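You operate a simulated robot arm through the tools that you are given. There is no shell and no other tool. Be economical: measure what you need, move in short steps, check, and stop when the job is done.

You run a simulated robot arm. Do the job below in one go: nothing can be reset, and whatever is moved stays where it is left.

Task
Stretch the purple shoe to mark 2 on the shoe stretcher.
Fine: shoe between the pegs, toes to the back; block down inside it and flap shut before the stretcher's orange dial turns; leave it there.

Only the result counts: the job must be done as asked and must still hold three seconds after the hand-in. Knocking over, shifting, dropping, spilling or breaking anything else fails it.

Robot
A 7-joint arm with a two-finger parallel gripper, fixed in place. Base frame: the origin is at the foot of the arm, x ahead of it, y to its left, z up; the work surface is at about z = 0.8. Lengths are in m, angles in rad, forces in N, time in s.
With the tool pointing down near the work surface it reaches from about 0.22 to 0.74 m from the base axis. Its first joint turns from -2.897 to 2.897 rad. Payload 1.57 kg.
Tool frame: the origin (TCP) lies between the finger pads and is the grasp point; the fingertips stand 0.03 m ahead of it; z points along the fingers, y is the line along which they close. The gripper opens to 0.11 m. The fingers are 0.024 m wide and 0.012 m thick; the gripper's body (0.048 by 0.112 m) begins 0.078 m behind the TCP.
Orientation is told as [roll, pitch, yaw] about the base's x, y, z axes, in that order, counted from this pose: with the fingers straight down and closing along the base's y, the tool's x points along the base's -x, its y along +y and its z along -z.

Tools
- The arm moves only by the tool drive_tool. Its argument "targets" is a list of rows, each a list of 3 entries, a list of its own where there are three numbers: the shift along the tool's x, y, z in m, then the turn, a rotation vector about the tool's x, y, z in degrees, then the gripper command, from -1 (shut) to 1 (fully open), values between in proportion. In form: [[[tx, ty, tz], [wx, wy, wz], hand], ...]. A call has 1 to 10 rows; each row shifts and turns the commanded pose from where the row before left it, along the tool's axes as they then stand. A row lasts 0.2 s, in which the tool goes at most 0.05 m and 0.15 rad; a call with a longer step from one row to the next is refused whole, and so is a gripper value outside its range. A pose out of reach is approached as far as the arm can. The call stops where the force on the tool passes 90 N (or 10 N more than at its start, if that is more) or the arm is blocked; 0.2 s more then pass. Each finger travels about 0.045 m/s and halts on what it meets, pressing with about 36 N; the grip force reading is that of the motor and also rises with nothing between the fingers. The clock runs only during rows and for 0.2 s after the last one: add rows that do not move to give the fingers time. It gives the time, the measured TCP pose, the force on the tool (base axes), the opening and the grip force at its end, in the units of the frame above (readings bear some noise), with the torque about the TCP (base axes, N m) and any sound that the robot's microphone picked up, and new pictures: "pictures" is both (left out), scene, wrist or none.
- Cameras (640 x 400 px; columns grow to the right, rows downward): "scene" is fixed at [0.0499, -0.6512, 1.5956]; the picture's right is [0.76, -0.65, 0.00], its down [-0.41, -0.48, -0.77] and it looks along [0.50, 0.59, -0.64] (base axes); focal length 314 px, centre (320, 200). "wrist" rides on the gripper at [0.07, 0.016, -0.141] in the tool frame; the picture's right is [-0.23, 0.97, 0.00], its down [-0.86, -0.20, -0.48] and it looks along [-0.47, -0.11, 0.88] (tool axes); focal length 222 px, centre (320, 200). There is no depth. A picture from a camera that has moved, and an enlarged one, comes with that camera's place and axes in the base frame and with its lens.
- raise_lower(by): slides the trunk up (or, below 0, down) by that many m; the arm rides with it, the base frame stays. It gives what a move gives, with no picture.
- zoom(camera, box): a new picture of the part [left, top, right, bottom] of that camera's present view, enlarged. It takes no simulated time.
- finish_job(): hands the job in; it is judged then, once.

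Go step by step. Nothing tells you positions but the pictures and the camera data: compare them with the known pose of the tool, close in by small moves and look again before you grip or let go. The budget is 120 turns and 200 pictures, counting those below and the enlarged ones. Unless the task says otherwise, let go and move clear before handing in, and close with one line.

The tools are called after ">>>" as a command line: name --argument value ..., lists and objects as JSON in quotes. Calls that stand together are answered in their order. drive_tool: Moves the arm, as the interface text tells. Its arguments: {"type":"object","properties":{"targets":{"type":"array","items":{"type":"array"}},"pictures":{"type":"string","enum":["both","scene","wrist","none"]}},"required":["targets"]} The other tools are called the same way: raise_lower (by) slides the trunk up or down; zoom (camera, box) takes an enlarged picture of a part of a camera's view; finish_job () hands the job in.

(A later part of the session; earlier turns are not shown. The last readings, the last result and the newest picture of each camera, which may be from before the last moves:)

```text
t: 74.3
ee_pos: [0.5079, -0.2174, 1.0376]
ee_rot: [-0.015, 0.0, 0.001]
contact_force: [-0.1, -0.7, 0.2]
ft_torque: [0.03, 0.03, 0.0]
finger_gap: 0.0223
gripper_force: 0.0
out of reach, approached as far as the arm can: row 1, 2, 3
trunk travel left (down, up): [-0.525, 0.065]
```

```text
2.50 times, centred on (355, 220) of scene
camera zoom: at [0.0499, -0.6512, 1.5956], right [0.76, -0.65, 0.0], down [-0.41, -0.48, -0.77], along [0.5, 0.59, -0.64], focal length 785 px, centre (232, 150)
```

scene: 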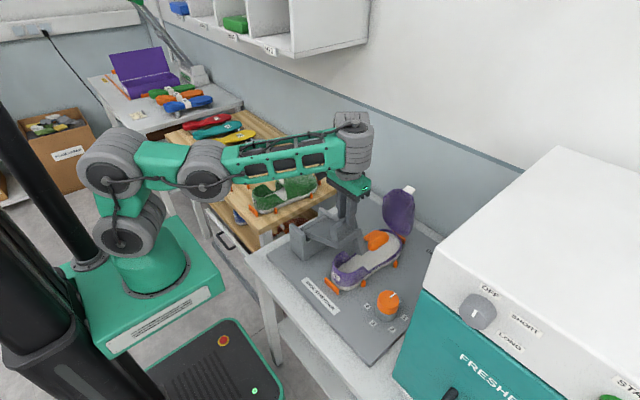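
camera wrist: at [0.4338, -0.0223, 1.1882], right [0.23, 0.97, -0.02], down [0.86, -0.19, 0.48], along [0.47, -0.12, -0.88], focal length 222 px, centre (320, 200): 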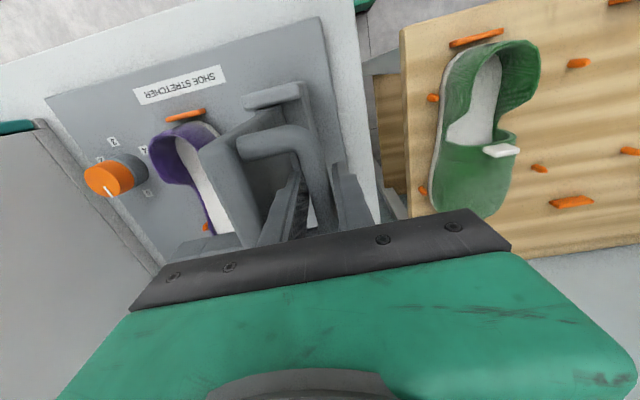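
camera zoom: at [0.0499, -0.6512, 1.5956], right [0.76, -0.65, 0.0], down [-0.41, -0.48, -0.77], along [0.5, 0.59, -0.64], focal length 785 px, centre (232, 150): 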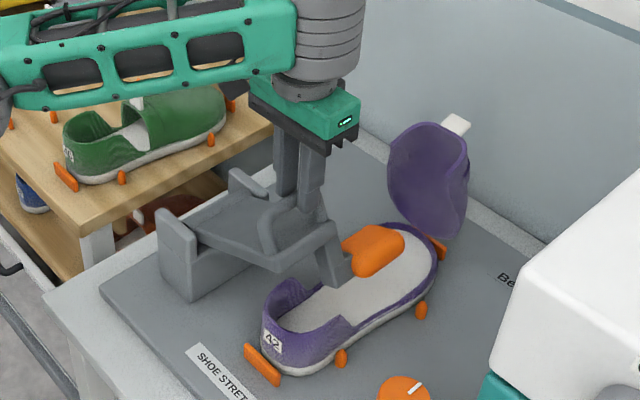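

The lever is ~45° from shut, but the arm can't reach lower in this configuration. I'll use the trunk to lower the hand by 3 cm.

>>> raise_lower --by -0.03

>>> zoom --camera "scene" --box '[280, 140, 430, 300]'

```text
t: 75.0
ee_pos: [0.5075, -0.2172, 1.0062]
ee_rot: [-0.009, 0.003, 0.002]
contact_force: [2.5, -12.6, 6.7]
ft_torque: [-0.65, 0.08, -0.23]
finger_gap: 0.0316
gripper_force: 4.4
trunk travel left (down, up): [-0.495, 0.095]
```

```text
2.50 times, centred on (355, 220) of scene
camera zoom: at [0.0499, -0.6512, 1.5956], right [0.76, -0.65, 0.0], down [-0.41, -0.48, -0.77], along [0.5, 0.59, -0.64], focal length 785 px, centre (232, 150)
```

zoom: 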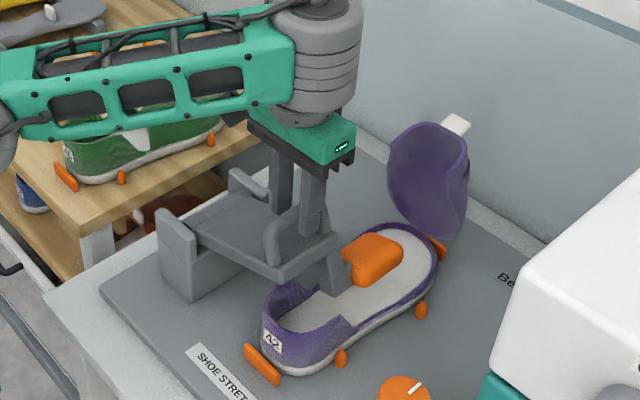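

The hand is being wedged by the loop toward -y. Following it by 1.2 cm in -y to continue the closing motion.

>>> drive_tool --targets '[[[0, -0.006, 0.002], [0, 0, 0], -0.45], [[0, -0.006, 0.004], [0, 0, 0], -0.45], [[0, 0, 0], [0, 0, 0], -0.45]]' --pictures "both"

>>> zoom --camera "scene" --box '[300, 170, 400, 280]'

>>> zoom --camera "wrist" --box '[220, 60, 420, 240]'

```text
t: 75.8
ee_pos: [0.5083, -0.2301, 1.0018]
ee_rot: [-0.009, 0.01, 0.003]
contact_force: [-0.2, -3.2, -0.3]
ft_torque: [-0.03, 0.02, -0.04]
finger_gap: 0.0321
gripper_force: 0.6
trunk travel left (down, up): [-0.495, 0.095]
camera wrist: at [0.4399, -0.2136, 1.1439], right [0.23, 0.97, -0.01], down [0.86, -0.2, 0.47], along [0.46, -0.11, -0.88], focal length 222 px, centre (320, 200)
```

scene: 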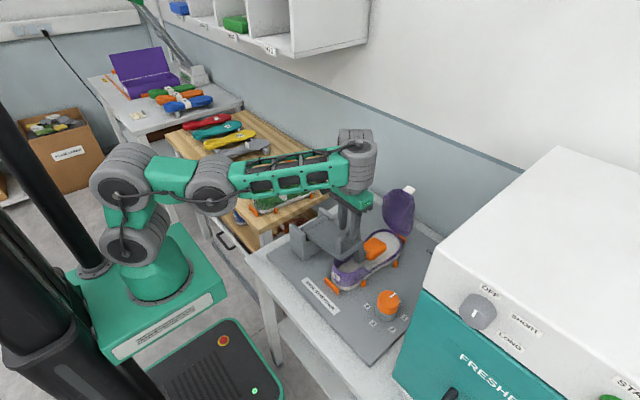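
wrist: 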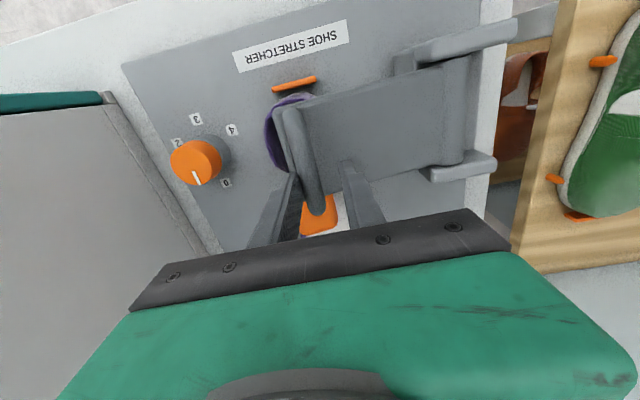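

```text
3.64 times, centred on (350, 225) of scene
camera zoom: at [0.0499, -0.6512, 1.5956], right [0.76, -0.65, 0.0], down [-0.41, -0.48, -0.77], along [0.5, 0.59, -0.64], focal length 1142 px, centre (211, 109)
```

zoom: 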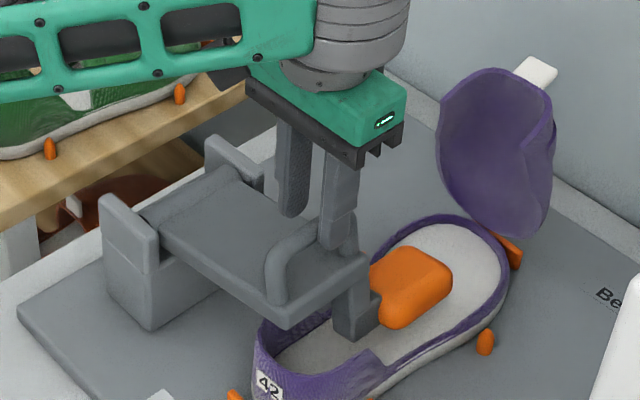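

```text
2.22 times, centred on (320, 150) of wrist
camera zoom: at [0.4399, -0.2136, 1.1439], right [0.23, 0.97, -0.01], down [0.86, -0.2, 0.47], along [0.46, -0.11, -0.88], focal length 494 px, centre (320, 311)
```

zoom: 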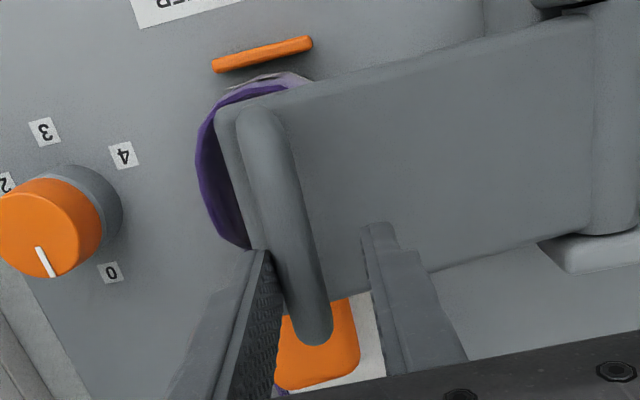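

Nearly shut; the bar rests on the -y finger. Easing another ~1.5 cm.

>>> drive_tool --targets '[[[0, -0.005, 0.004], [0, 0, 0], -0.45], [[0, -0.005, 0.004], [0, 0, 0], -0.45], [[0, -0.006, 0.002], [0, 0, 0], -0.45], [[0, 0, 0], [0, 0, 0], -0.45]]' --pictures "both"

>>> zoom --camera "scene" --box '[300, 170, 400, 280]'

>>> zoom --camera "wrist" --box '[220, 60, 420, 240]'

```text
t: 76.8
ee_pos: [0.5113, -0.247, 0.9984]
ee_rot: [-0.007, 0.012, 0.001]
contact_force: [-0.5, 0.0, 0.0]
ft_torque: [-0.03, -0.02, -0.02]
finger_gap: 0.0302
gripper_force: 0.1
out of reach, approached as far as the arm can: row 1, 3
trunk travel left (down, up): [-0.495, 0.095]
camera wrist: at [0.4426, -0.2308, 1.1407], right [0.23, 0.97, -0.01], down [0.86, -0.2, 0.47], along [0.46, -0.11, -0.88], focal length 222 px, centre (320, 200)
```

scene: 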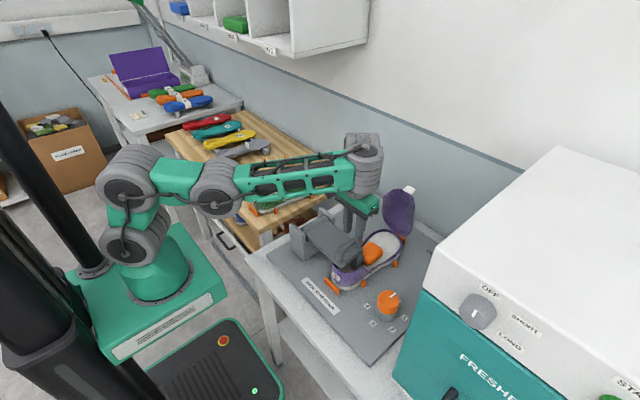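
wrist: 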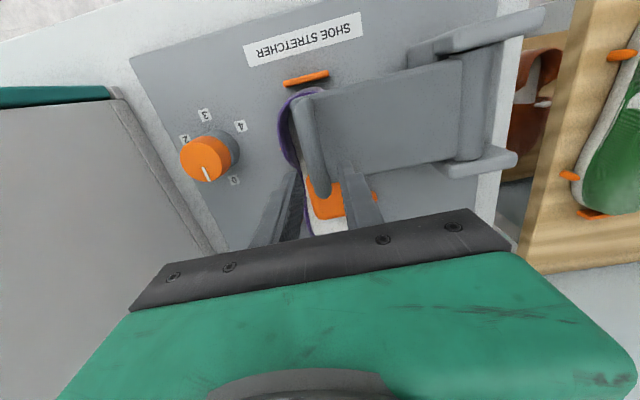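

```text
3.64 times, centred on (350, 225) of scene
camera zoom: at [0.0499, -0.6512, 1.5956], right [0.76, -0.65, 0.0], down [-0.41, -0.48, -0.77], along [0.5, 0.59, -0.64], focal length 1142 px, centre (211, 109)
```

zoom: 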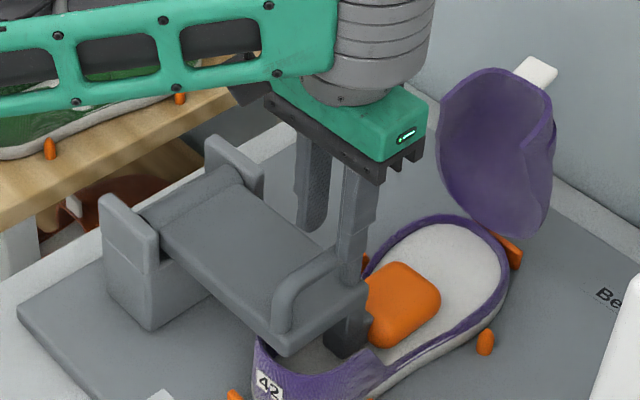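

```text
2.22 times, centred on (320, 150) of wrist
camera zoom: at [0.4426, -0.2308, 1.1407], right [0.23, 0.97, -0.01], down [0.86, -0.2, 0.47], along [0.46, -0.11, -0.88], focal length 494 px, centre (320, 311)
```

zoom: 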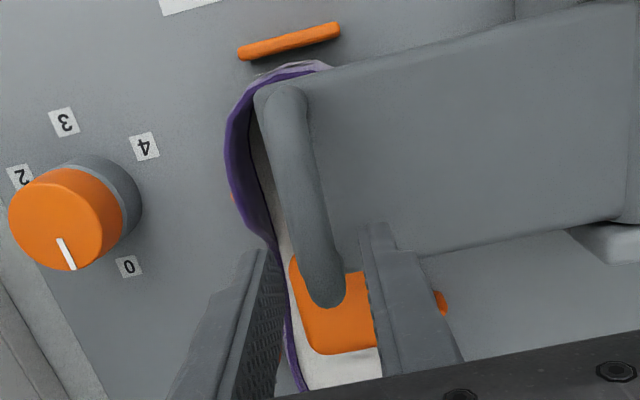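

The lever lies flat. Lifting the hand clear and checking.

>>> drive_tool --targets '[[[0, 0, -0.02], [0, 0, 0], -0.3], [[0, 0, -0.03], [0, 0, 0], -0.3], [[0, 0, -0.03], [0, 0, 0], -0.5], [[0, 0, 0], [0, 0, 0], -1], [[0, 0, 0], [0, 0, 0], -1]]' --pictures "both"

>>> zoom --camera "scene" --box '[280, 160, 430, 300]'

>>> zoom --camera "wrist" --box '[160, 40, 500, 240]'

```text
t: 78.0
ee_pos: [0.5099, -0.2466, 1.078]
ee_rot: [-0.014, 0.005, -0.002]
contact_force: [0.5, 0.3, -1.4]
ft_torque: [-0.02, -0.02, 0.0]
finger_gap: 0.0
gripper_force: 13.8
trunk travel left (down, up): [-0.495, 0.095]
camera wrist: at [0.4404, -0.2277, 1.2207], right [0.23, 0.97, -0.01], down [0.86, -0.19, 0.48], along [0.46, -0.12, -0.88], focal length 222 px, centre (320, 200)
```

scene: 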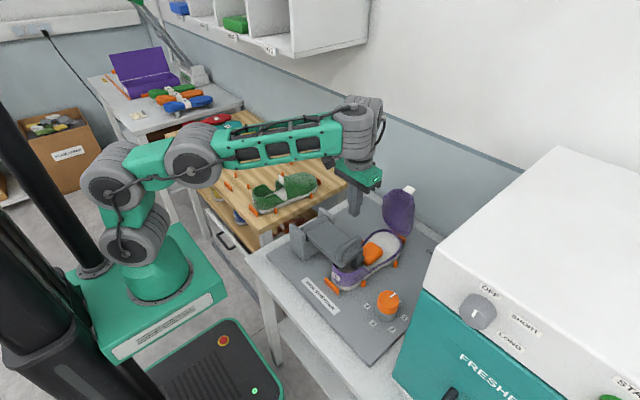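
wrist: 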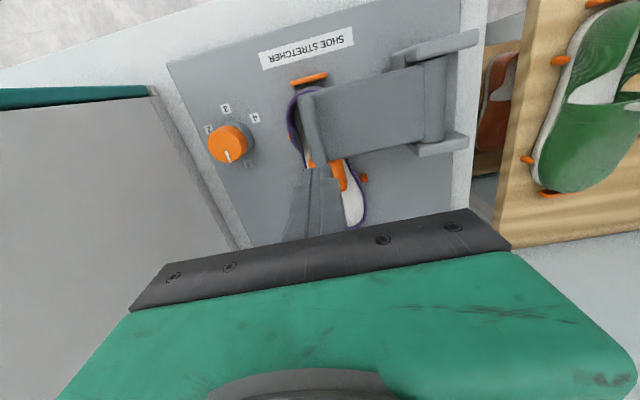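

```text
2.86 times, centred on (355, 230) of scene
camera zoom: at [0.0499, -0.6512, 1.5956], right [0.76, -0.65, 0.0], down [-0.41, -0.48, -0.77], along [0.5, 0.59, -0.64], focal length 897 px, centre (220, 114)
```

zoom: 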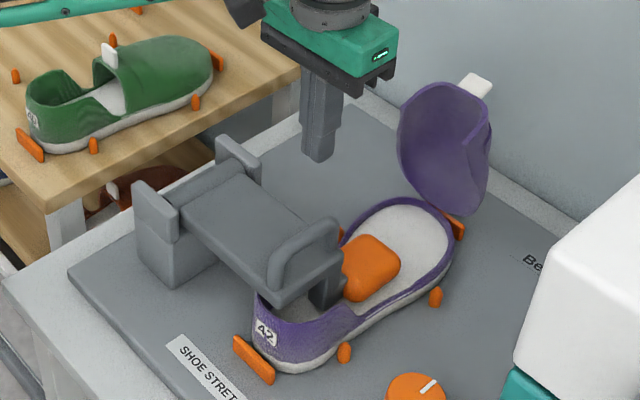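

```text
1.88 times, centred on (330, 140) of wrist
camera zoom: at [0.4404, -0.2277, 1.2207], right [0.23, 0.97, -0.01], down [0.86, -0.19, 0.48], along [0.46, -0.12, -0.88], focal length 418 px, centre (301, 313)
```

zoom: 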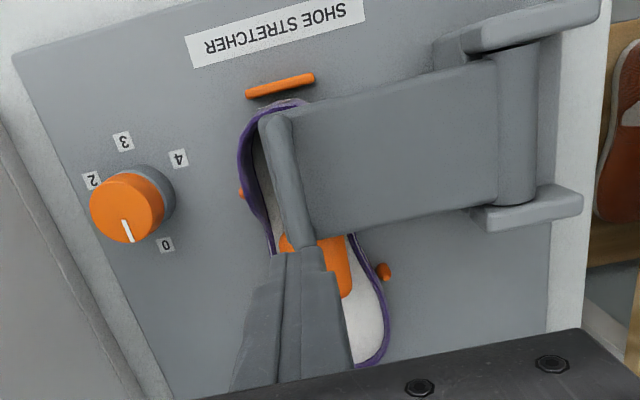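

The block is down inside the shoe and the plate looks level. I'll press lightly on the handle from above to make sure it is fully down.

>>> drive_tool --targets '[[[0, 0, 0.02], [0, 0, 0], -1], [[0, 0, 0.02], [0, 0, 0], -1], [[0, 0, 0.015], [0, 0, 0], -1], [[0, 0, 0], [0, 0, 0], -1]]' --pictures "scene"

>>> zoom --camera "scene" --box '[280, 160, 430, 300]'

```text
t: 79.0
ee_pos: [0.51, -0.2448, 1.0242]
ee_rot: [-0.012, 0.003, 0.002]
contact_force: [0.0, 0.1, 0.2]
ft_torque: [0.01, -0.01, -0.01]
finger_gap: 0.0
gripper_force: 21.4
trunk travel left (down, up): [-0.495, 0.095]
```

scene: 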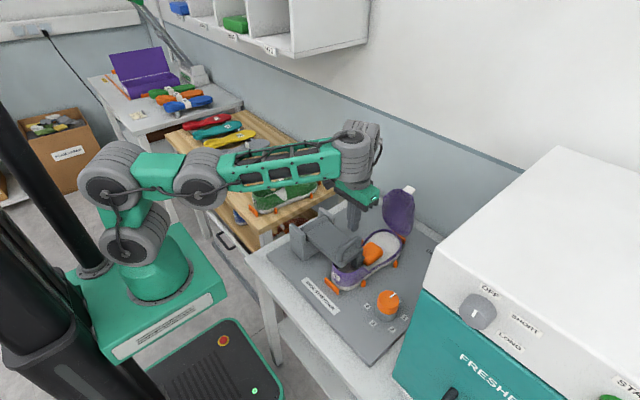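

```text
2.86 times, centred on (355, 230) of scene
camera zoom: at [0.0499, -0.6512, 1.5956], right [0.76, -0.65, 0.0], down [-0.41, -0.48, -0.77], along [0.5, 0.59, -0.64], focal length 897 px, centre (220, 114)
```

zoom: 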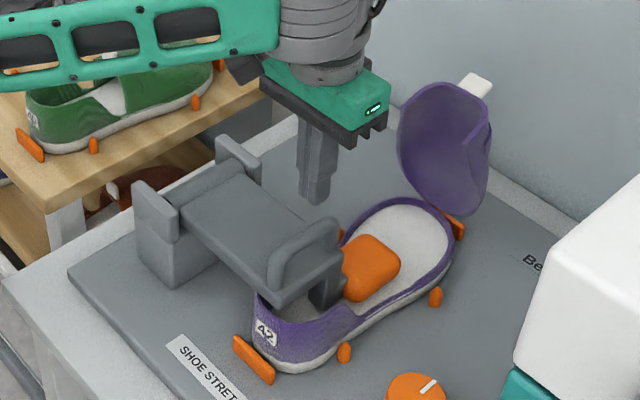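

>>> drive_tool --targets '[[[0.01, -0.008, 0.01], [0, 0, 0], -1], [[0, 0, 0.008], [0, 0, 0], -1], [[0, 0, 0.006], [0, 0, 0], -1], [[0, 0, 0.004], [0, 0, 0], -1]]' --pictures "none"

```text
t: 80.0
ee_pos: [0.5008, -0.2559, 1.0013]
ee_rot: [-0.005, 0.009, 0.001]
contact_force: [-0.8, -0.6, -0.3]
ft_torque: [-0.03, 0.01, 0.0]
finger_gap: 0.0001
gripper_force: 20.9
out of reach, approached as far as the arm can: row 4
trunk travel left (down, up): [-0.495, 0.095]
```

>>> raise_lower --by -0.012

>>> zoom --camera "scene" --box '[300, 170, 400, 280]'

```text
t: 80.6
ee_pos: [0.501, -0.2562, 0.9897]
ee_rot: [-0.007, 0.009, 0.0]
contact_force: [0.5, -0.1, -0.1]
ft_torque: [0.01, 0.0, -0.01]
finger_gap: 0.0
gripper_force: 21.0
trunk travel left (down, up): [-0.483, 0.107]
```

```text
3.64 times, centred on (350, 225) of scene
camera zoom: at [0.0499, -0.6512, 1.5956], right [0.76, -0.65, 0.0], down [-0.41, -0.48, -0.77], along [0.5, 0.59, -0.64], focal length 1142 px, centre (211, 109)
```

zoom: 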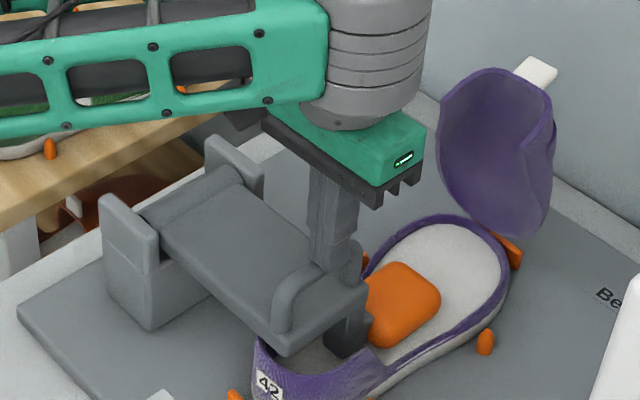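

>>> raise_lower --by -0.02

>>> raise_lower --by -0.01

>>> zoom --camera "scene" --box '[300, 170, 400, 280]'

```text
t: 81.2
ee_pos: [0.5035, -0.2561, 0.9886]
ee_rot: [-0.033, -0.022, 0.001]
contact_force: [-13.4, 12.7, 28.4]
ft_torque: [0.61, 0.68, -0.03]
finger_gap: 0.0
gripper_force: 21.2
trunk travel left (down, up): [-0.465, 0.125]
stopped: the force on the tool passed its limit at 98 N (the readings are from after the stop); the commanded pose is now the measured one
```

```text
t: 81.8
ee_pos: [0.5029, -0.2577, 0.9878]
ee_rot: [-0.044, -0.037, 0.002]
contact_force: [-13.6, 13.5, 87.5]
ft_torque: [1.09, 1.23, -0.04]
finger_gap: 0.0
gripper_force: 21.4
trunk travel left (down, up): [-0.455, 0.135]
```

```text
3.64 times, centred on (350, 225) of scene
camera zoom: at [0.0499, -0.6512, 1.5956], right [0.76, -0.65, 0.0], down [-0.41, -0.48, -0.77], along [0.5, 0.59, -0.64], focal length 1142 px, centre (211, 109)
```

zoom: 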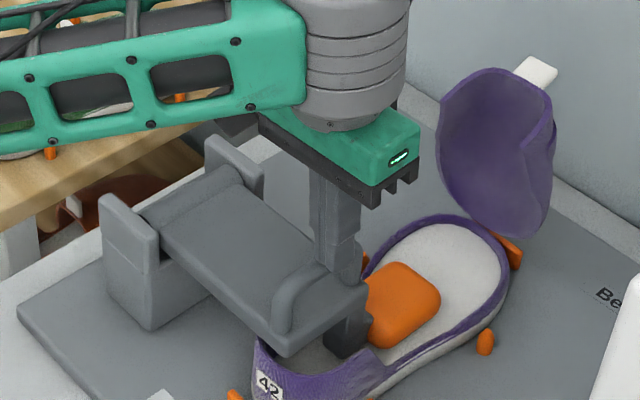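

The lever resists firmly, so it is fully down. Releasing the pressure by raising the trunk.

>>> raise_lower --by 0.07

>>> drive_tool --targets '[[[0, 0, -0.03], [0, 0, 0], -1], [[0, 0, -0.03], [0, 0, 0], -1], [[0, 0, -0.03], [0, 0, 0], -1], [[0, 0, 0], [0, 0, 0], -1]]' --pictures "both"

>>> zoom --camera "scene" --box '[280, 160, 430, 300]'

```text
t: 82.9
ee_pos: [0.5057, -0.2603, 1.0427]
ee_rot: [-0.027, -0.012, -0.001]
contact_force: [1.0, -0.2, -0.7]
ft_torque: [-0.01, 0.0, -0.02]
finger_gap: 0.0
gripper_force: 21.4
trunk travel left (down, up): [-0.525, 0.065]
```

```text
t: 83.9
ee_pos: [0.5027, -0.2573, 1.134]
ee_rot: [-0.026, -0.014, 0.002]
contact_force: [-1.8, 0.7, -0.1]
ft_torque: [0.0, 0.06, -0.03]
finger_gap: 0.0
gripper_force: 21.5
trunk travel left (down, up): [-0.525, 0.065]
camera wrist: at [0.4307, -0.2371, 1.2745], right [0.23, 0.97, -0.02], down [0.85, -0.19, 0.5], along [0.48, -0.13, -0.87], focal length 222 px, centre (320, 200)
```

scene: 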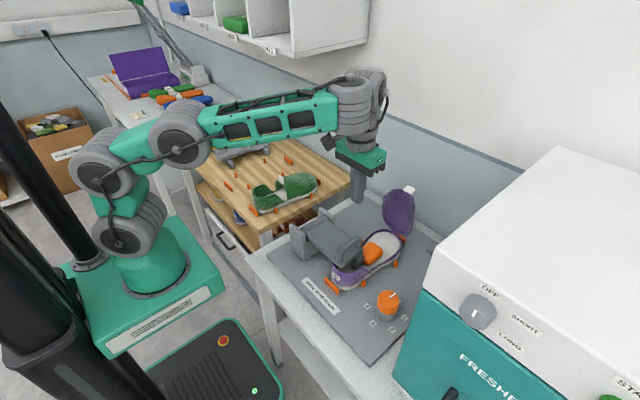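
wrist: 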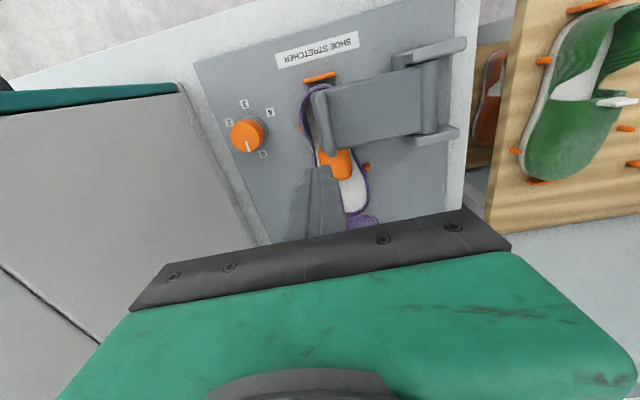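

```text
2.86 times, centred on (355, 230) of scene
camera zoom: at [0.0499, -0.6512, 1.5956], right [0.76, -0.65, 0.0], down [-0.41, -0.48, -0.77], along [0.5, 0.59, -0.64], focal length 897 px, centre (220, 114)
```

zoom: 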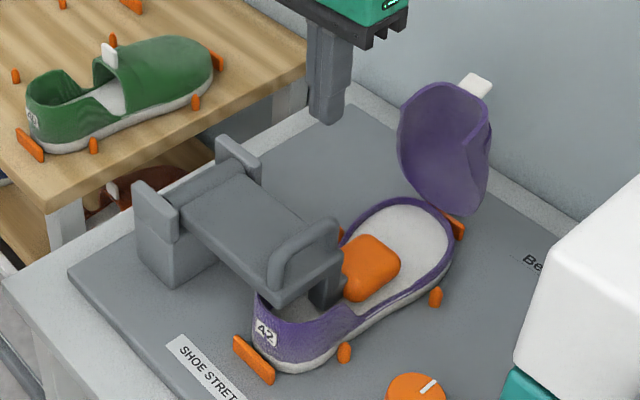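

Block is down, shoe in place. Next I'll close the shoe's upper by its tab (at about (0.74, -0.252, 1.013)): approach with the tool tilted forward and fingers closing along y.

>>> drive_tool --targets '[[[-0.03, 0, -0.01], [-1.5, 0, 0], 0], [[-0.04, 0, -0.01], [0, 0, 0], 0.1], [[-0.03, 0, 0], [0, 0, 0], 0.1], [[0, 0, 0], [0, -8, 0], 0.1], [[0, 0, 0], [0, -8, 0], 0.1], [[0, 0, 0], [0, -8, 0], 0.1], [[0, 0, 0], [0, -8, 0], 0.1], [[0, 0, 0], [0, -8, 0], 0.1], [[0, 0, 0], [0, -5, 0], 0.1], [[0, 0, 0], [0, 0, 0], 0.1]]' --pictures "both"

>>> zoom --camera "scene" --box '[320, 120, 450, 260]'

```text
t: 86.1
ee_pos: [0.6547, -0.2904, 1.1781]
ee_rot: [0.006, -0.566, -0.001]
contact_force: [0.2, -0.6, 1.0]
ft_torque: [-0.01, 0.02, -0.01]
finger_gap: 0.0603
gripper_force: 0.1
out of reach, approached as far as the arm can: row 4, 5, 6, 7, 8, 9
trunk travel left (down, up): [-0.525, 0.065]
camera wrist: at [0.5209, -0.2749, 1.2609], right [0.19, 0.97, 0.13], down [0.47, -0.2, 0.86], along [0.86, -0.11, -0.49], focal length 222 px, centre (320, 200)
```

scene: 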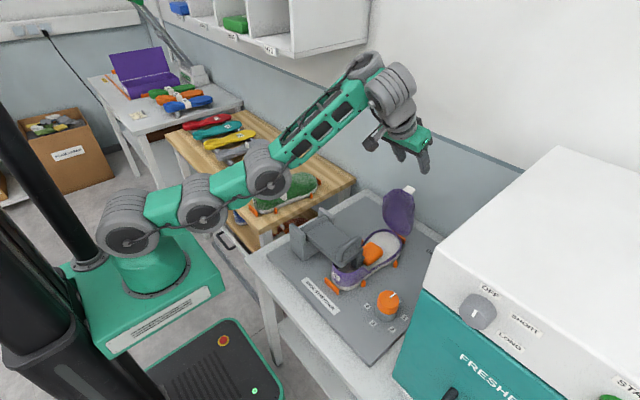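
wrist: 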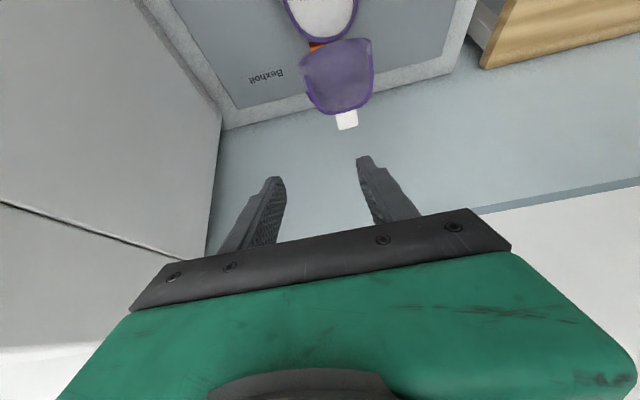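

```text
2.86 times, centred on (385, 190) of scene
camera zoom: at [0.0499, -0.6512, 1.5956], right [0.76, -0.65, 0.0], down [-0.41, -0.48, -0.77], along [0.5, 0.59, -0.64], focal length 897 px, centre (134, 229)
```

zoom: 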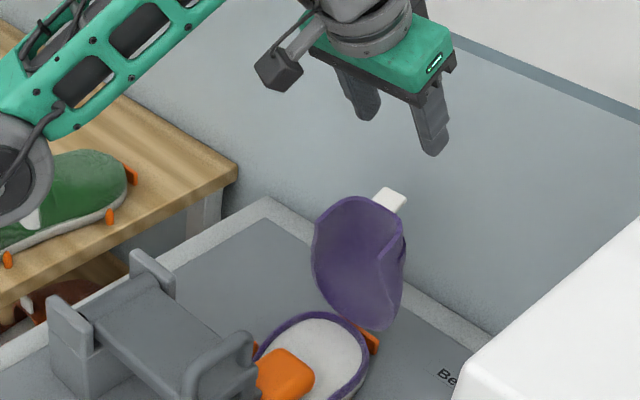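

The tab is confirmed at about (0.744, -0.250, 1.013) by both views. Moving to a pre-grasp point behind and above it.

>>> drive_tool --targets '[[[0.0056, 0.01, 0.0317], [0, 0, 0], 0.1], [[0.0056, 0.01, 0.0317], [0, 0, 0], 0.1], [[0.0056, 0.01, 0.0317], [0, 0, 0], 0.1], [[0.0056, 0.01, 0.0317], [0, 0, 0], 0.1], [[0, 0, 0], [0, 0, 0], 0.1]]' --pictures "both"

>>> zoom --camera "scene" --box '[320, 120, 450, 260]'

```text
t: 87.3
ee_pos: [0.6778, -0.2471, 1.1618]
ee_rot: [0.01, -0.534, -0.002]
contact_force: [0.0, -0.9, 0.8]
ft_torque: [-0.03, -0.02, -0.03]
finger_gap: 0.0606
gripper_force: 0.1
out of reach, approached as far as the arm can: row 1, 2, 3, 4
trunk travel left (down, up): [-0.525, 0.065]
camera wrist: at [0.5465, -0.2335, 1.2496], right [0.19, 0.97, 0.12], down [0.49, -0.21, 0.85], along [0.85, -0.1, -0.52], focal length 222 px, centre (320, 200)
```

scene: 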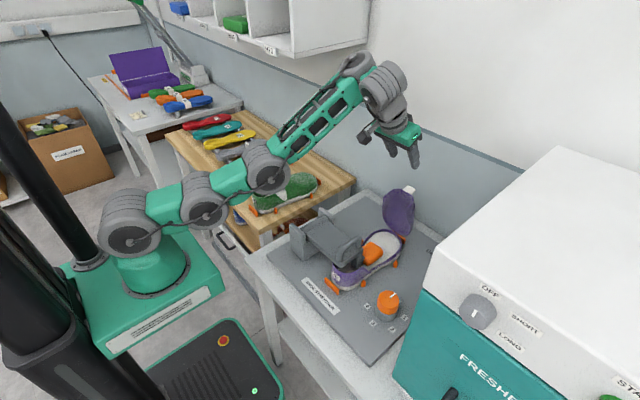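
wrist: 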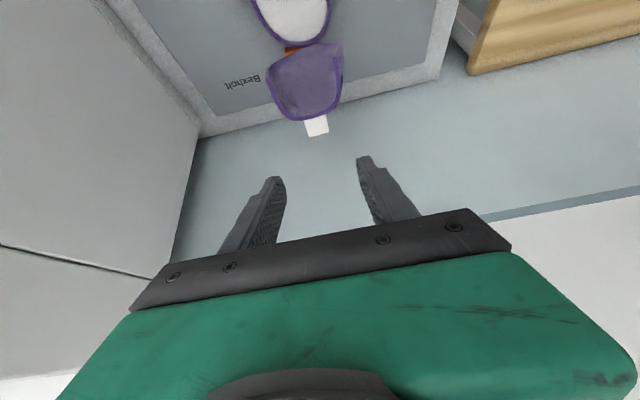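

```text
2.86 times, centred on (385, 190) of scene
camera zoom: at [0.0499, -0.6512, 1.5956], right [0.76, -0.65, 0.0], down [-0.41, -0.48, -0.77], along [0.5, 0.59, -0.64], focal length 897 px, centre (134, 229)
```

zoom: 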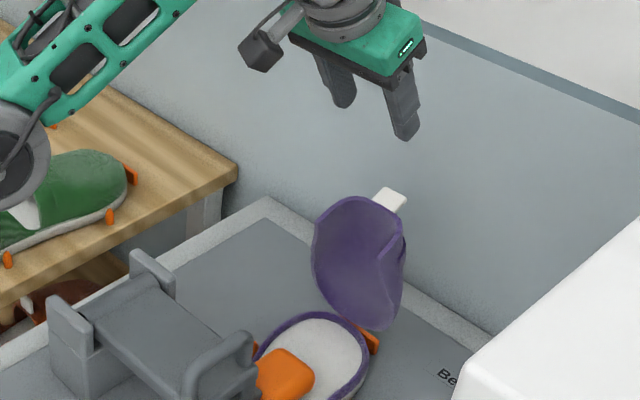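

The posture is drifting into a joint limit. I'll undo the tilt while pulling back, then re-approach at a lower height with the tool vertical first.

>>> drive_tool --targets '[[[0.02, 0, 0], [0, 7.5, 0], 0.1], [[0.02, 0, 0], [0, 7.5, 0], 0.1], [[0.02, 0, 0], [0, 7.5, 0], 0.1], [[0.02, 0, 0], [0, 7.5, 0], 0.1], [[0.02, 0, 0], [0, 0, 0], 0.1], [[0, 0, 0], [0, 0, 0], 0.1]]' --pictures "scene"

```text
t: 88.7
ee_pos: [0.5892, -0.2501, 1.1327]
ee_rot: [0.006, -0.043, 0.0]
contact_force: [-0.1, 0.9, 0.1]
ft_torque: [0.0, 0.0, -0.01]
finger_gap: 0.0606
gripper_force: 0.1
out of reach, approached as far as the arm can: row 1
trunk travel left (down, up): [-0.525, 0.065]
```

scene: 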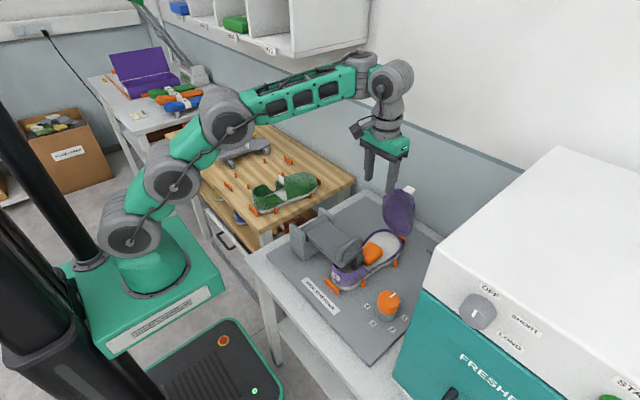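

Good posture again. Moving forward with the tool vertical at z≈1.10 to see whether the tab is within reach.

>>> drive_tool --targets '[[[-0.03, 0, 0.01], [0, 0, 0], 0.1], [[-0.03, 0, 0.01], [0, 0, 0], 0.1], [[-0.03, 0, 0.01], [0, 0, 0], 0.1], [[-0.03, 0, 0], [0, 0, 0], 0.1], [[-0.02, 0, 0], [0, 0, 0], 0.1], [[0, 0, 0], [0, 0, 0], 0.1]]' --pictures "both"

>>> zoom --camera "scene" --box '[320, 120, 450, 260]'

```text
t: 90.1
ee_pos: [0.6741, -0.2398, 1.1017]
ee_rot: [0.004, -0.043, 0.001]
contact_force: [-0.8, 0.5, -0.6]
ft_torque: [0.0, 0.0, -0.03]
finger_gap: 0.0604
gripper_force: 0.0
out of reach, approached as far as the arm can: row 3, 4, 5
trunk travel left (down, up): [-0.525, 0.065]
camera wrist: at [0.5991, -0.2247, 1.2411], right [0.23, 0.97, 0.01], down [0.83, -0.2, 0.51], along [0.5, -0.1, -0.86], focal length 222 px, centre (320, 200)
```

scene: 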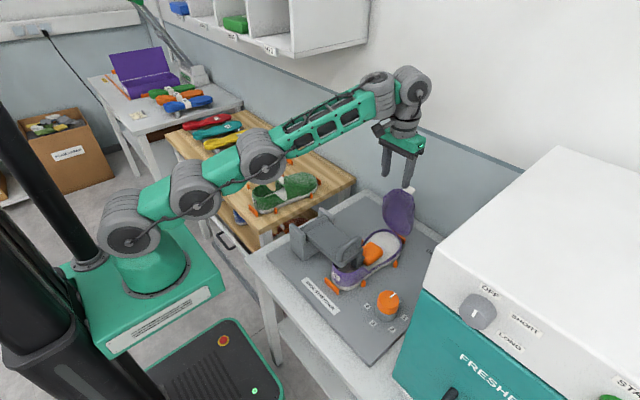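
wrist: 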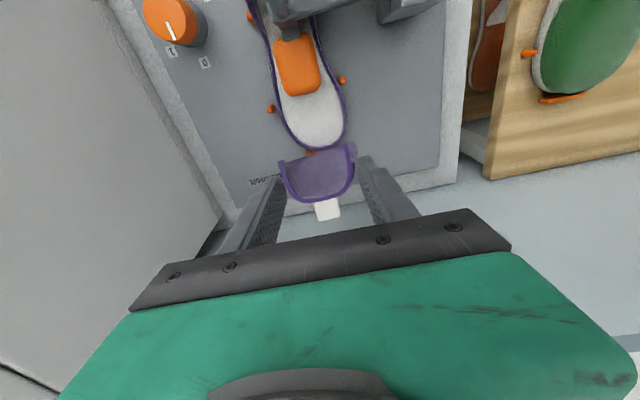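

```text
2.86 times, centred on (385, 190) of scene
camera zoom: at [0.0499, -0.6512, 1.5956], right [0.76, -0.65, 0.0], down [-0.41, -0.48, -0.77], along [0.5, 0.59, -0.64], focal length 897 px, centre (134, 229)
```

zoom: 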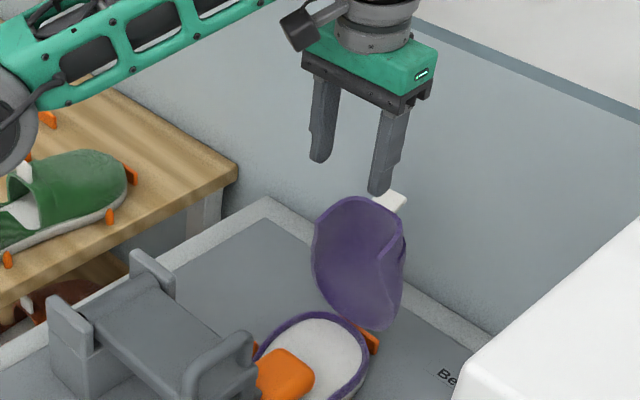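

At the outer reach limit with a vertical tool. I'll go back to x≈0.56, lower to z≈1.06, and tilt there, as worked before.

>>> drive_tool --targets '[[[0.04, -0.005, 0], [0, 0, 0], 0.1], [[0.04, -0.005, 0.01], [0, 0, 0], 0.1], [[0.04, 0, 0.015], [0, 0, 0], 0.1], [[0, 0, 0.015], [0, 0, 0], 0.1], [[0, 0, 0], [0, 0, 0], 0.1]]' --pictures "none"

>>> drive_tool --targets '[[[0, 0, 0], [0, -7.5, 0], 0.1], [[0, 0, 0], [0, -7.5, 0], 0.1], [[0, 0, 0], [0, -7.5, 0], 0.1], [[0, 0, 0], [0, 0, 0], 0.1]]' --pictures "scene"

```text
t: 91.3
ee_pos: [0.5549, -0.2488, 1.0602]
ee_rot: [0.004, -0.042, 0.001]
contact_force: [0.9, 0.5, -0.7]
ft_torque: [0.01, -0.01, -0.01]
finger_gap: 0.0607
gripper_force: 0.0
trunk travel left (down, up): [-0.525, 0.065]
```

```text
t: 92.3
ee_pos: [0.63, -0.3016, 1.1645]
ee_rot: [0.009, -0.425, 0.0]
contact_force: [0.1, 0.5, -0.5]
ft_torque: [-0.01, -0.01, -0.03]
finger_gap: 0.0605
gripper_force: 0.0
out of reach, approached as far as the arm can: row 1, 2, 3
trunk travel left (down, up): [-0.525, 0.065]
```

scene: 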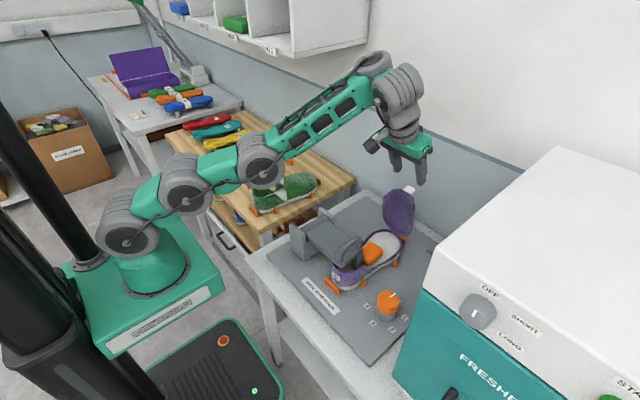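

I'll untilt, go back, and raise the trunk fully, so the work lies lower relative to the shoulder, where tilting worked before.

>>> drive_tool --targets '[[[0.02, 0.01, 0.01], [0, 7.5, 0], 0.1], [[0.02, 0.01, 0.01], [0, 7.5, 0], 0.1], [[0.02, 0.01, 0.01], [0, 7.5, 0], 0.1], [[0.02, 0.01, 0.01], [0, 0, 0], 0.1], [[0, 0, 0], [0, 0, 0], 0.1]]' --pictures "none"

>>> raise_lower --by 0.065

>>> drive_tool --targets '[[[0.01, 0, 0.03], [0, 0, 0], 0.1], [[0.01, 0, 0.03], [0, 0, 0], 0.1], [[0.01, 0, 0.03], [0, 0, 0], 0.1], [[0, 0, 0], [0, 0, 0], 0.1]]' --pictures "scene"

```text
t: 93.5
ee_pos: [0.5609, -0.2624, 1.107]
ee_rot: [0.003, -0.043, 0.001]
contact_force: [-1.5, 0.4, -0.1]
ft_torque: [0.01, 0.03, -0.01]
finger_gap: 0.0602
gripper_force: 0.0
trunk travel left (down, up): [-0.525, 0.065]
```

```text
t: 94.5
ee_pos: [0.5596, -0.2634, 1.1716]
ee_rot: [0.004, -0.042, 0.001]
contact_force: [-0.3, -0.2, 0.0]
ft_torque: [0.01, 0.01, -0.04]
finger_gap: 0.0608
gripper_force: 0.0
trunk travel left (down, up): [-0.59, 0.0]
```

```text
t: 95.5
ee_pos: [0.5408, -0.2655, 1.0948]
ee_rot: [0.007, -0.034, 0.002]
contact_force: [0.4, 0.2, -0.3]
ft_torque: [-0.01, 0.04, 0.0]
finger_gap: 0.0605
gripper_force: 0.2
out of reach, approached as far as the arm can: row 3
trunk travel left (down, up): [-0.59, 0.0]
```

scene: 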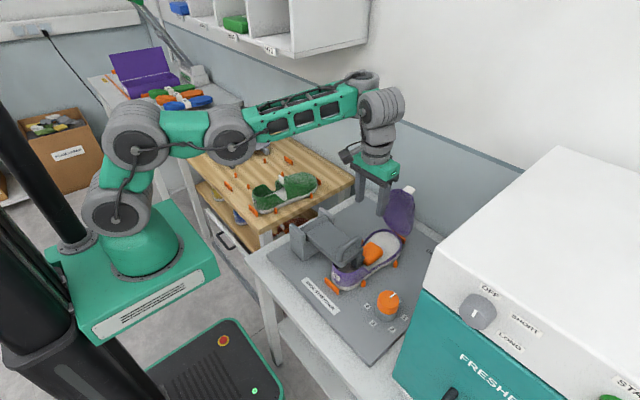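

The lower joints are folded the wrong way. I'll go up and in to straighten them at the height ceiling, then out and down, as on the way with the shoe.

>>> drive_tool --targets '[[[0.02, 0, -0.035], [0, 0, 0], 0.1], [[0.02, 0, -0.035], [0, 0, 0], 0.1], [[0.02, 0, -0.035], [0, 0, 0], 0.1], [[0.02, 0, -0.035], [0, 0, 0], 0.1], [[0.02, 0, -0.035], [0, 0, 0], 0.1], [[0, 0, -0.02], [0, 0, 0], 0.1], [[0, 0, 0], [0, 0, 0], 0.1]]' --pictures "scene"

```text
t: 97.1
ee_pos: [0.432, -0.2646, 1.2832]
ee_rot: [0.005, -0.041, 0.002]
contact_force: [0.2, 0.6, -0.6]
ft_torque: [-0.01, 0.0, 0.01]
finger_gap: 0.0605
gripper_force: 0.0
trunk travel left (down, up): [-0.59, 0.0]
```

scene: 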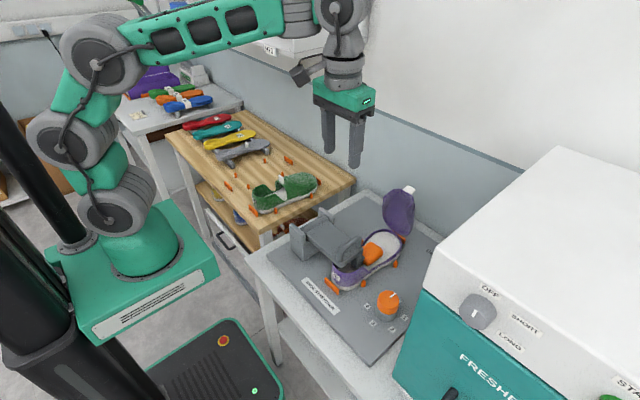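

Posture looks like the start again. Going out to x≈0.58 and then down.

>>> drive_tool --targets '[[[-0.04, -0.005, 0.01], [0, 0, 0], 0.1], [[-0.04, -0.005, 0.015], [0, 0, 0], 0.1], [[-0.04, -0.005, 0.02], [0, 0, 0], 0.1], [[-0.035, 0, 0.025], [0, 0, 0], 0.1], [[0, 0, 0.04], [0, 0, 0], 0.1], [[0, 0, 0.04], [0, 0, 0], 0.1], [[0, 0, 0.04], [0, 0, 0], 0.1], [[0, 0, 0], [0, 0, 0], 0.1]]' --pictures "scene"

```text
t: 98.9
ee_pos: [0.5975, -0.2822, 1.1025]
ee_rot: [0.002, -0.042, 0.002]
contact_force: [0.5, 0.5, 0.2]
ft_torque: [-0.03, -0.01, -0.02]
finger_gap: 0.0605
gripper_force: 0.1
trunk travel left (down, up): [-0.59, 0.0]
```

scene: 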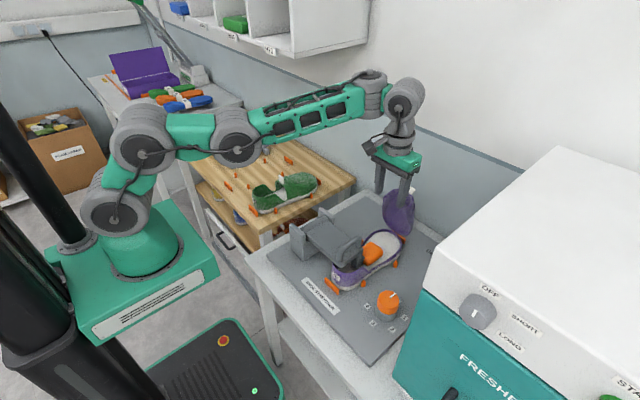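

>>> drive_tool --targets '[[[-0.025, 0.005, 0], [0, -8, 0], 0.1], [[-0.025, 0.005, 0.0], [0, -8, 0], 0.1], [[-0.02, 0.005, 0.01], [0, -8, 0], 0.1], [[0, 0, 0], [0, 0, 0], 0.1]]' --pictures "scene"

```text
t: 99.9
ee_pos: [0.6575, -0.2834, 1.1103]
ee_rot: [0.008, -0.301, -0.002]
contact_force: [0.8, -0.1, 0.4]
ft_torque: [0.01, -0.01, 0.0]
finger_gap: 0.0605
gripper_force: 0.1
out of reach, approached as far as the arm can: row 1, 2, 3
trunk travel left (down, up): [-0.59, 0.0]
```

scene: 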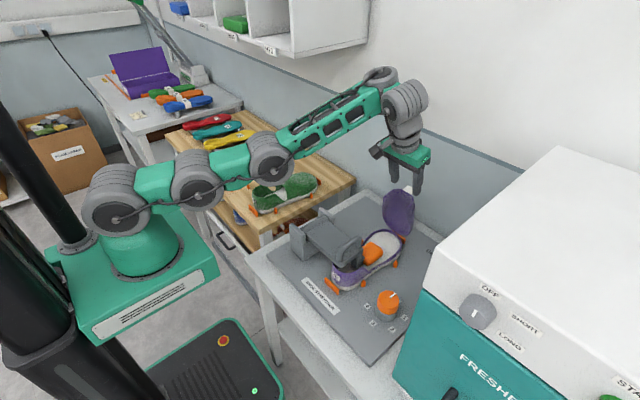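

I'll restore the original trunk height and replicate the earlier successful path: ceiling, out, down low beside the shoe, then up and tilt.

>>> drive_tool --targets '[[[0.03, 0, -0.02], [0, 8, 0], 0.1], [[0.03, 0, -0.03], [0, 6, 0], 0.1], [[0.04, 0, -0.03], [0, 0, 0], 0.1], [[0.04, 0, -0.03], [0, 0, 0], 0.1], [[0.04, 0, -0.03], [0, 0, 0], 0.1], [[0.04, 0, -0.02], [0, 0, 0], 0.1], [[0, 0, 0], [0, 0, 0], 0.1]]' --pictures "none"

>>> raise_lower --by -0.065

>>> zoom --camera "scene" --box '[0, 0, 640, 400]'

```text
t: 101.5
ee_pos: [0.4308, -0.2976, 1.261]
ee_rot: [0.01, -0.055, 0.002]
contact_force: [0.3, 0.4, 0.0]
ft_torque: [0.03, 0.01, -0.01]
finger_gap: 0.0608
gripper_force: 0.1
out of reach, approached as far as the arm can: row 3, 4, 5, 6
trunk travel left (down, up): [-0.59, 0.0]
```

```text
t: 102.6
ee_pos: [0.4314, -0.2977, 1.1954]
ee_rot: [0.01, -0.054, -0.001]
contact_force: [0.8, -0.1, 0.7]
ft_torque: [-0.01, 0.0, 0.05]
finger_gap: 0.0607
gripper_force: 0.1
trunk travel left (down, up): [-0.525, 0.065]
```

```text
1.00 times, centred on (320, 200) of scene (not enlarged: the box is as wide or as high as the picture)
camera zoom: at [0.0499, -0.6512, 1.5956], right [0.76, -0.65, 0.0], down [-0.41, -0.48, -0.77], along [0.5, 0.59, -0.64], focal length 314 px, centre (320, 200)
```

zoom: 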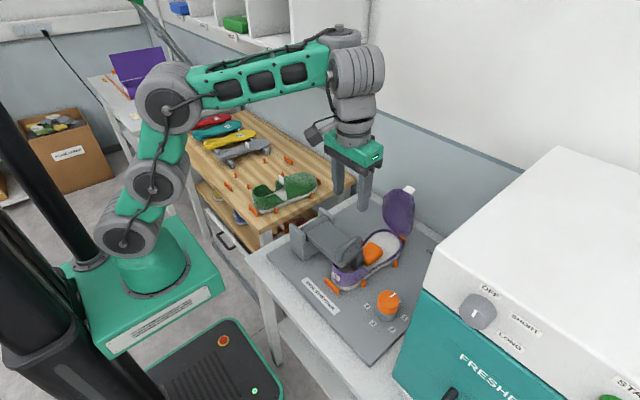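

Now the posture has the elbow bent and the middle joint straight. Moving out and then down beside the shoe at y≈-0.33.

>>> drive_tool --targets '[[[-0.035, -0.008, 0.012], [0, 0, 0], 0.1], [[-0.035, -0.008, 0.012], [0, 0, 0], 0.1], [[-0.035, -0.008, 0.015], [0, 0, 0], 0.1], [[-0.035, -0.008, 0.015], [0, 0, 0], 0.1], [[0, 0, 0.04], [0, 0, 0], 0.1], [[0, 0, 0.04], [0, 0, 0], 0.1], [[0, 0, 0.04], [0, 0, 0], 0.1], [[0, 0, 0], [0, 0, 0], 0.1]]' --pictures "scene"

```text
t: 104.4
ee_pos: [0.582, -0.327, 1.0291]
ee_rot: [0.01, -0.053, 0.0]
contact_force: [0.0, -0.5, 0.3]
ft_torque: [-0.03, 0.0, -0.02]
finger_gap: 0.0604
gripper_force: 0.0
trunk travel left (down, up): [-0.525, 0.065]
```

scene: 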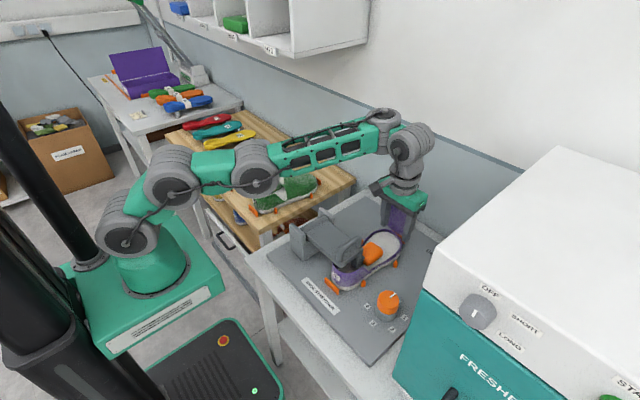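

>>> drive_tool --targets '[[[0.005, 0, 0.04], [0, 0, 0], 0.1], [[0.005, 0, 0.04], [0, 0, 0], 0.1], [[0.005, 0, 0.03], [0, 0, 0], 0.1], [[0, 0, 0], [0, 0, 0], 0.1]]' --pictures "scene"

```text
t: 105.4
ee_pos: [0.5899, -0.3358, 0.9243]
ee_rot: [0.014, -0.053, 0.003]
contact_force: [-0.2, 0.5, 0.6]
ft_torque: [0.03, 0.0, 0.01]
finger_gap: 0.0605
gripper_force: 0.1
out of reach, approached as far as the arm can: row 2, 3
trunk travel left (down, up): [-0.525, 0.065]
```

scene: 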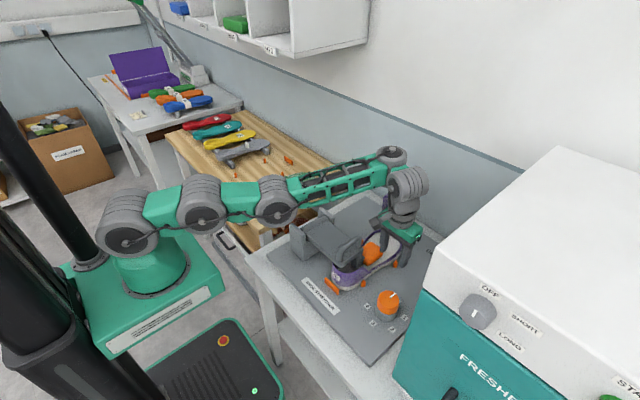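

Instead of tilting, I can straddle the upper's rim (about 0.08 wide, centred at y≈-0.25) with the wide-open vertical gripper and pull it shut. Raising the trunk for reach, and moving above it.

>>> drive_tool --targets '[[[0, 0, -0.04], [0, 0, 0], 0.5], [[0, 0, -0.04], [0, 0, 0], 1], [[0, 0, -0.04], [0, 0, 0], 1], [[0, 0, -0.03], [0, 0, 0], 1], [[0, 0, 0], [0, 0, 0], 1]]' --pictures "none"

>>> raise_lower --by 0.06

>>> drive_tool --targets '[[[0, 0.03, 0], [0, 0, 0], 1], [[0, 0.03, 0], [0, 0, 0], 1], [[0, 0.025, 0], [0, 0, 0], 1], [[0, 0, 0], [0, 0, 0], 1]]' --pictures "both"

```text
t: 106.6
ee_pos: [0.5848, -0.341, 1.076]
ee_rot: [0.01, -0.054, 0.001]
contact_force: [0.0, -0.4, -0.8]
ft_torque: [-0.01, 0.0, 0.01]
finger_gap: 0.1101
gripper_force: 0.1
trunk travel left (down, up): [-0.525, 0.065]
```

```text
t: 107.6
ee_pos: [0.5845, -0.3416, 1.1345]
ee_rot: [0.012, -0.055, 0.0]
contact_force: [0.3, 1.3, 0.2]
ft_torque: [-0.02, -0.02, -0.01]
finger_gap: 0.1097
gripper_force: 0.1
trunk travel left (down, up): [-0.585, 0.005]
```

```text
t: 108.6
ee_pos: [0.5841, -0.2551, 1.1351]
ee_rot: [0.01, -0.054, -0.001]
contact_force: [0.4, 0.6, 0.9]
ft_torque: [-0.02, 0.03, 0.0]
finger_gap: 0.1101
gripper_force: 0.0
trunk travel left (down, up): [-0.585, 0.005]
camera wrist: at [0.5069, -0.2416, 1.2734], right [0.23, 0.97, 0.02], down [0.83, -0.2, 0.52], along [0.51, -0.1, -0.85], focal length 222 px, centre (320, 200)
```

scene: 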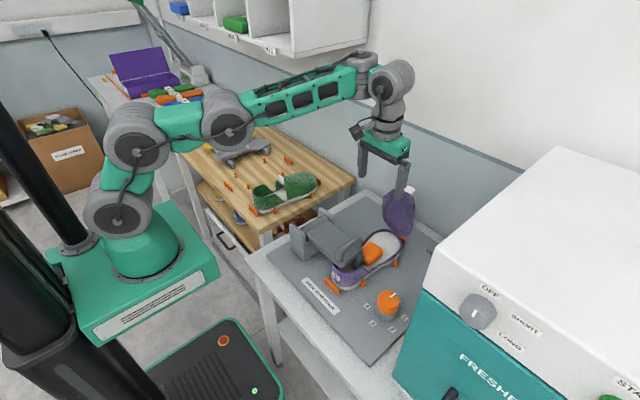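
wrist: 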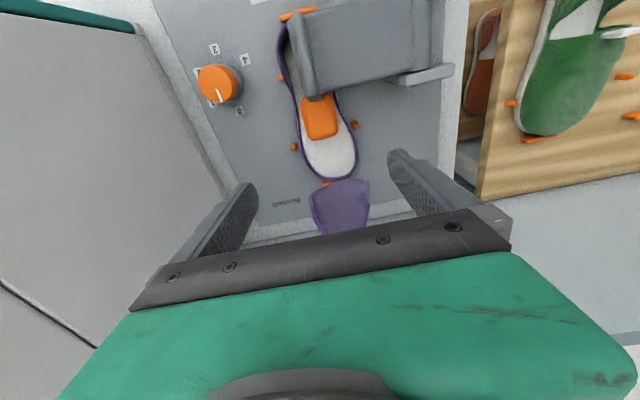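

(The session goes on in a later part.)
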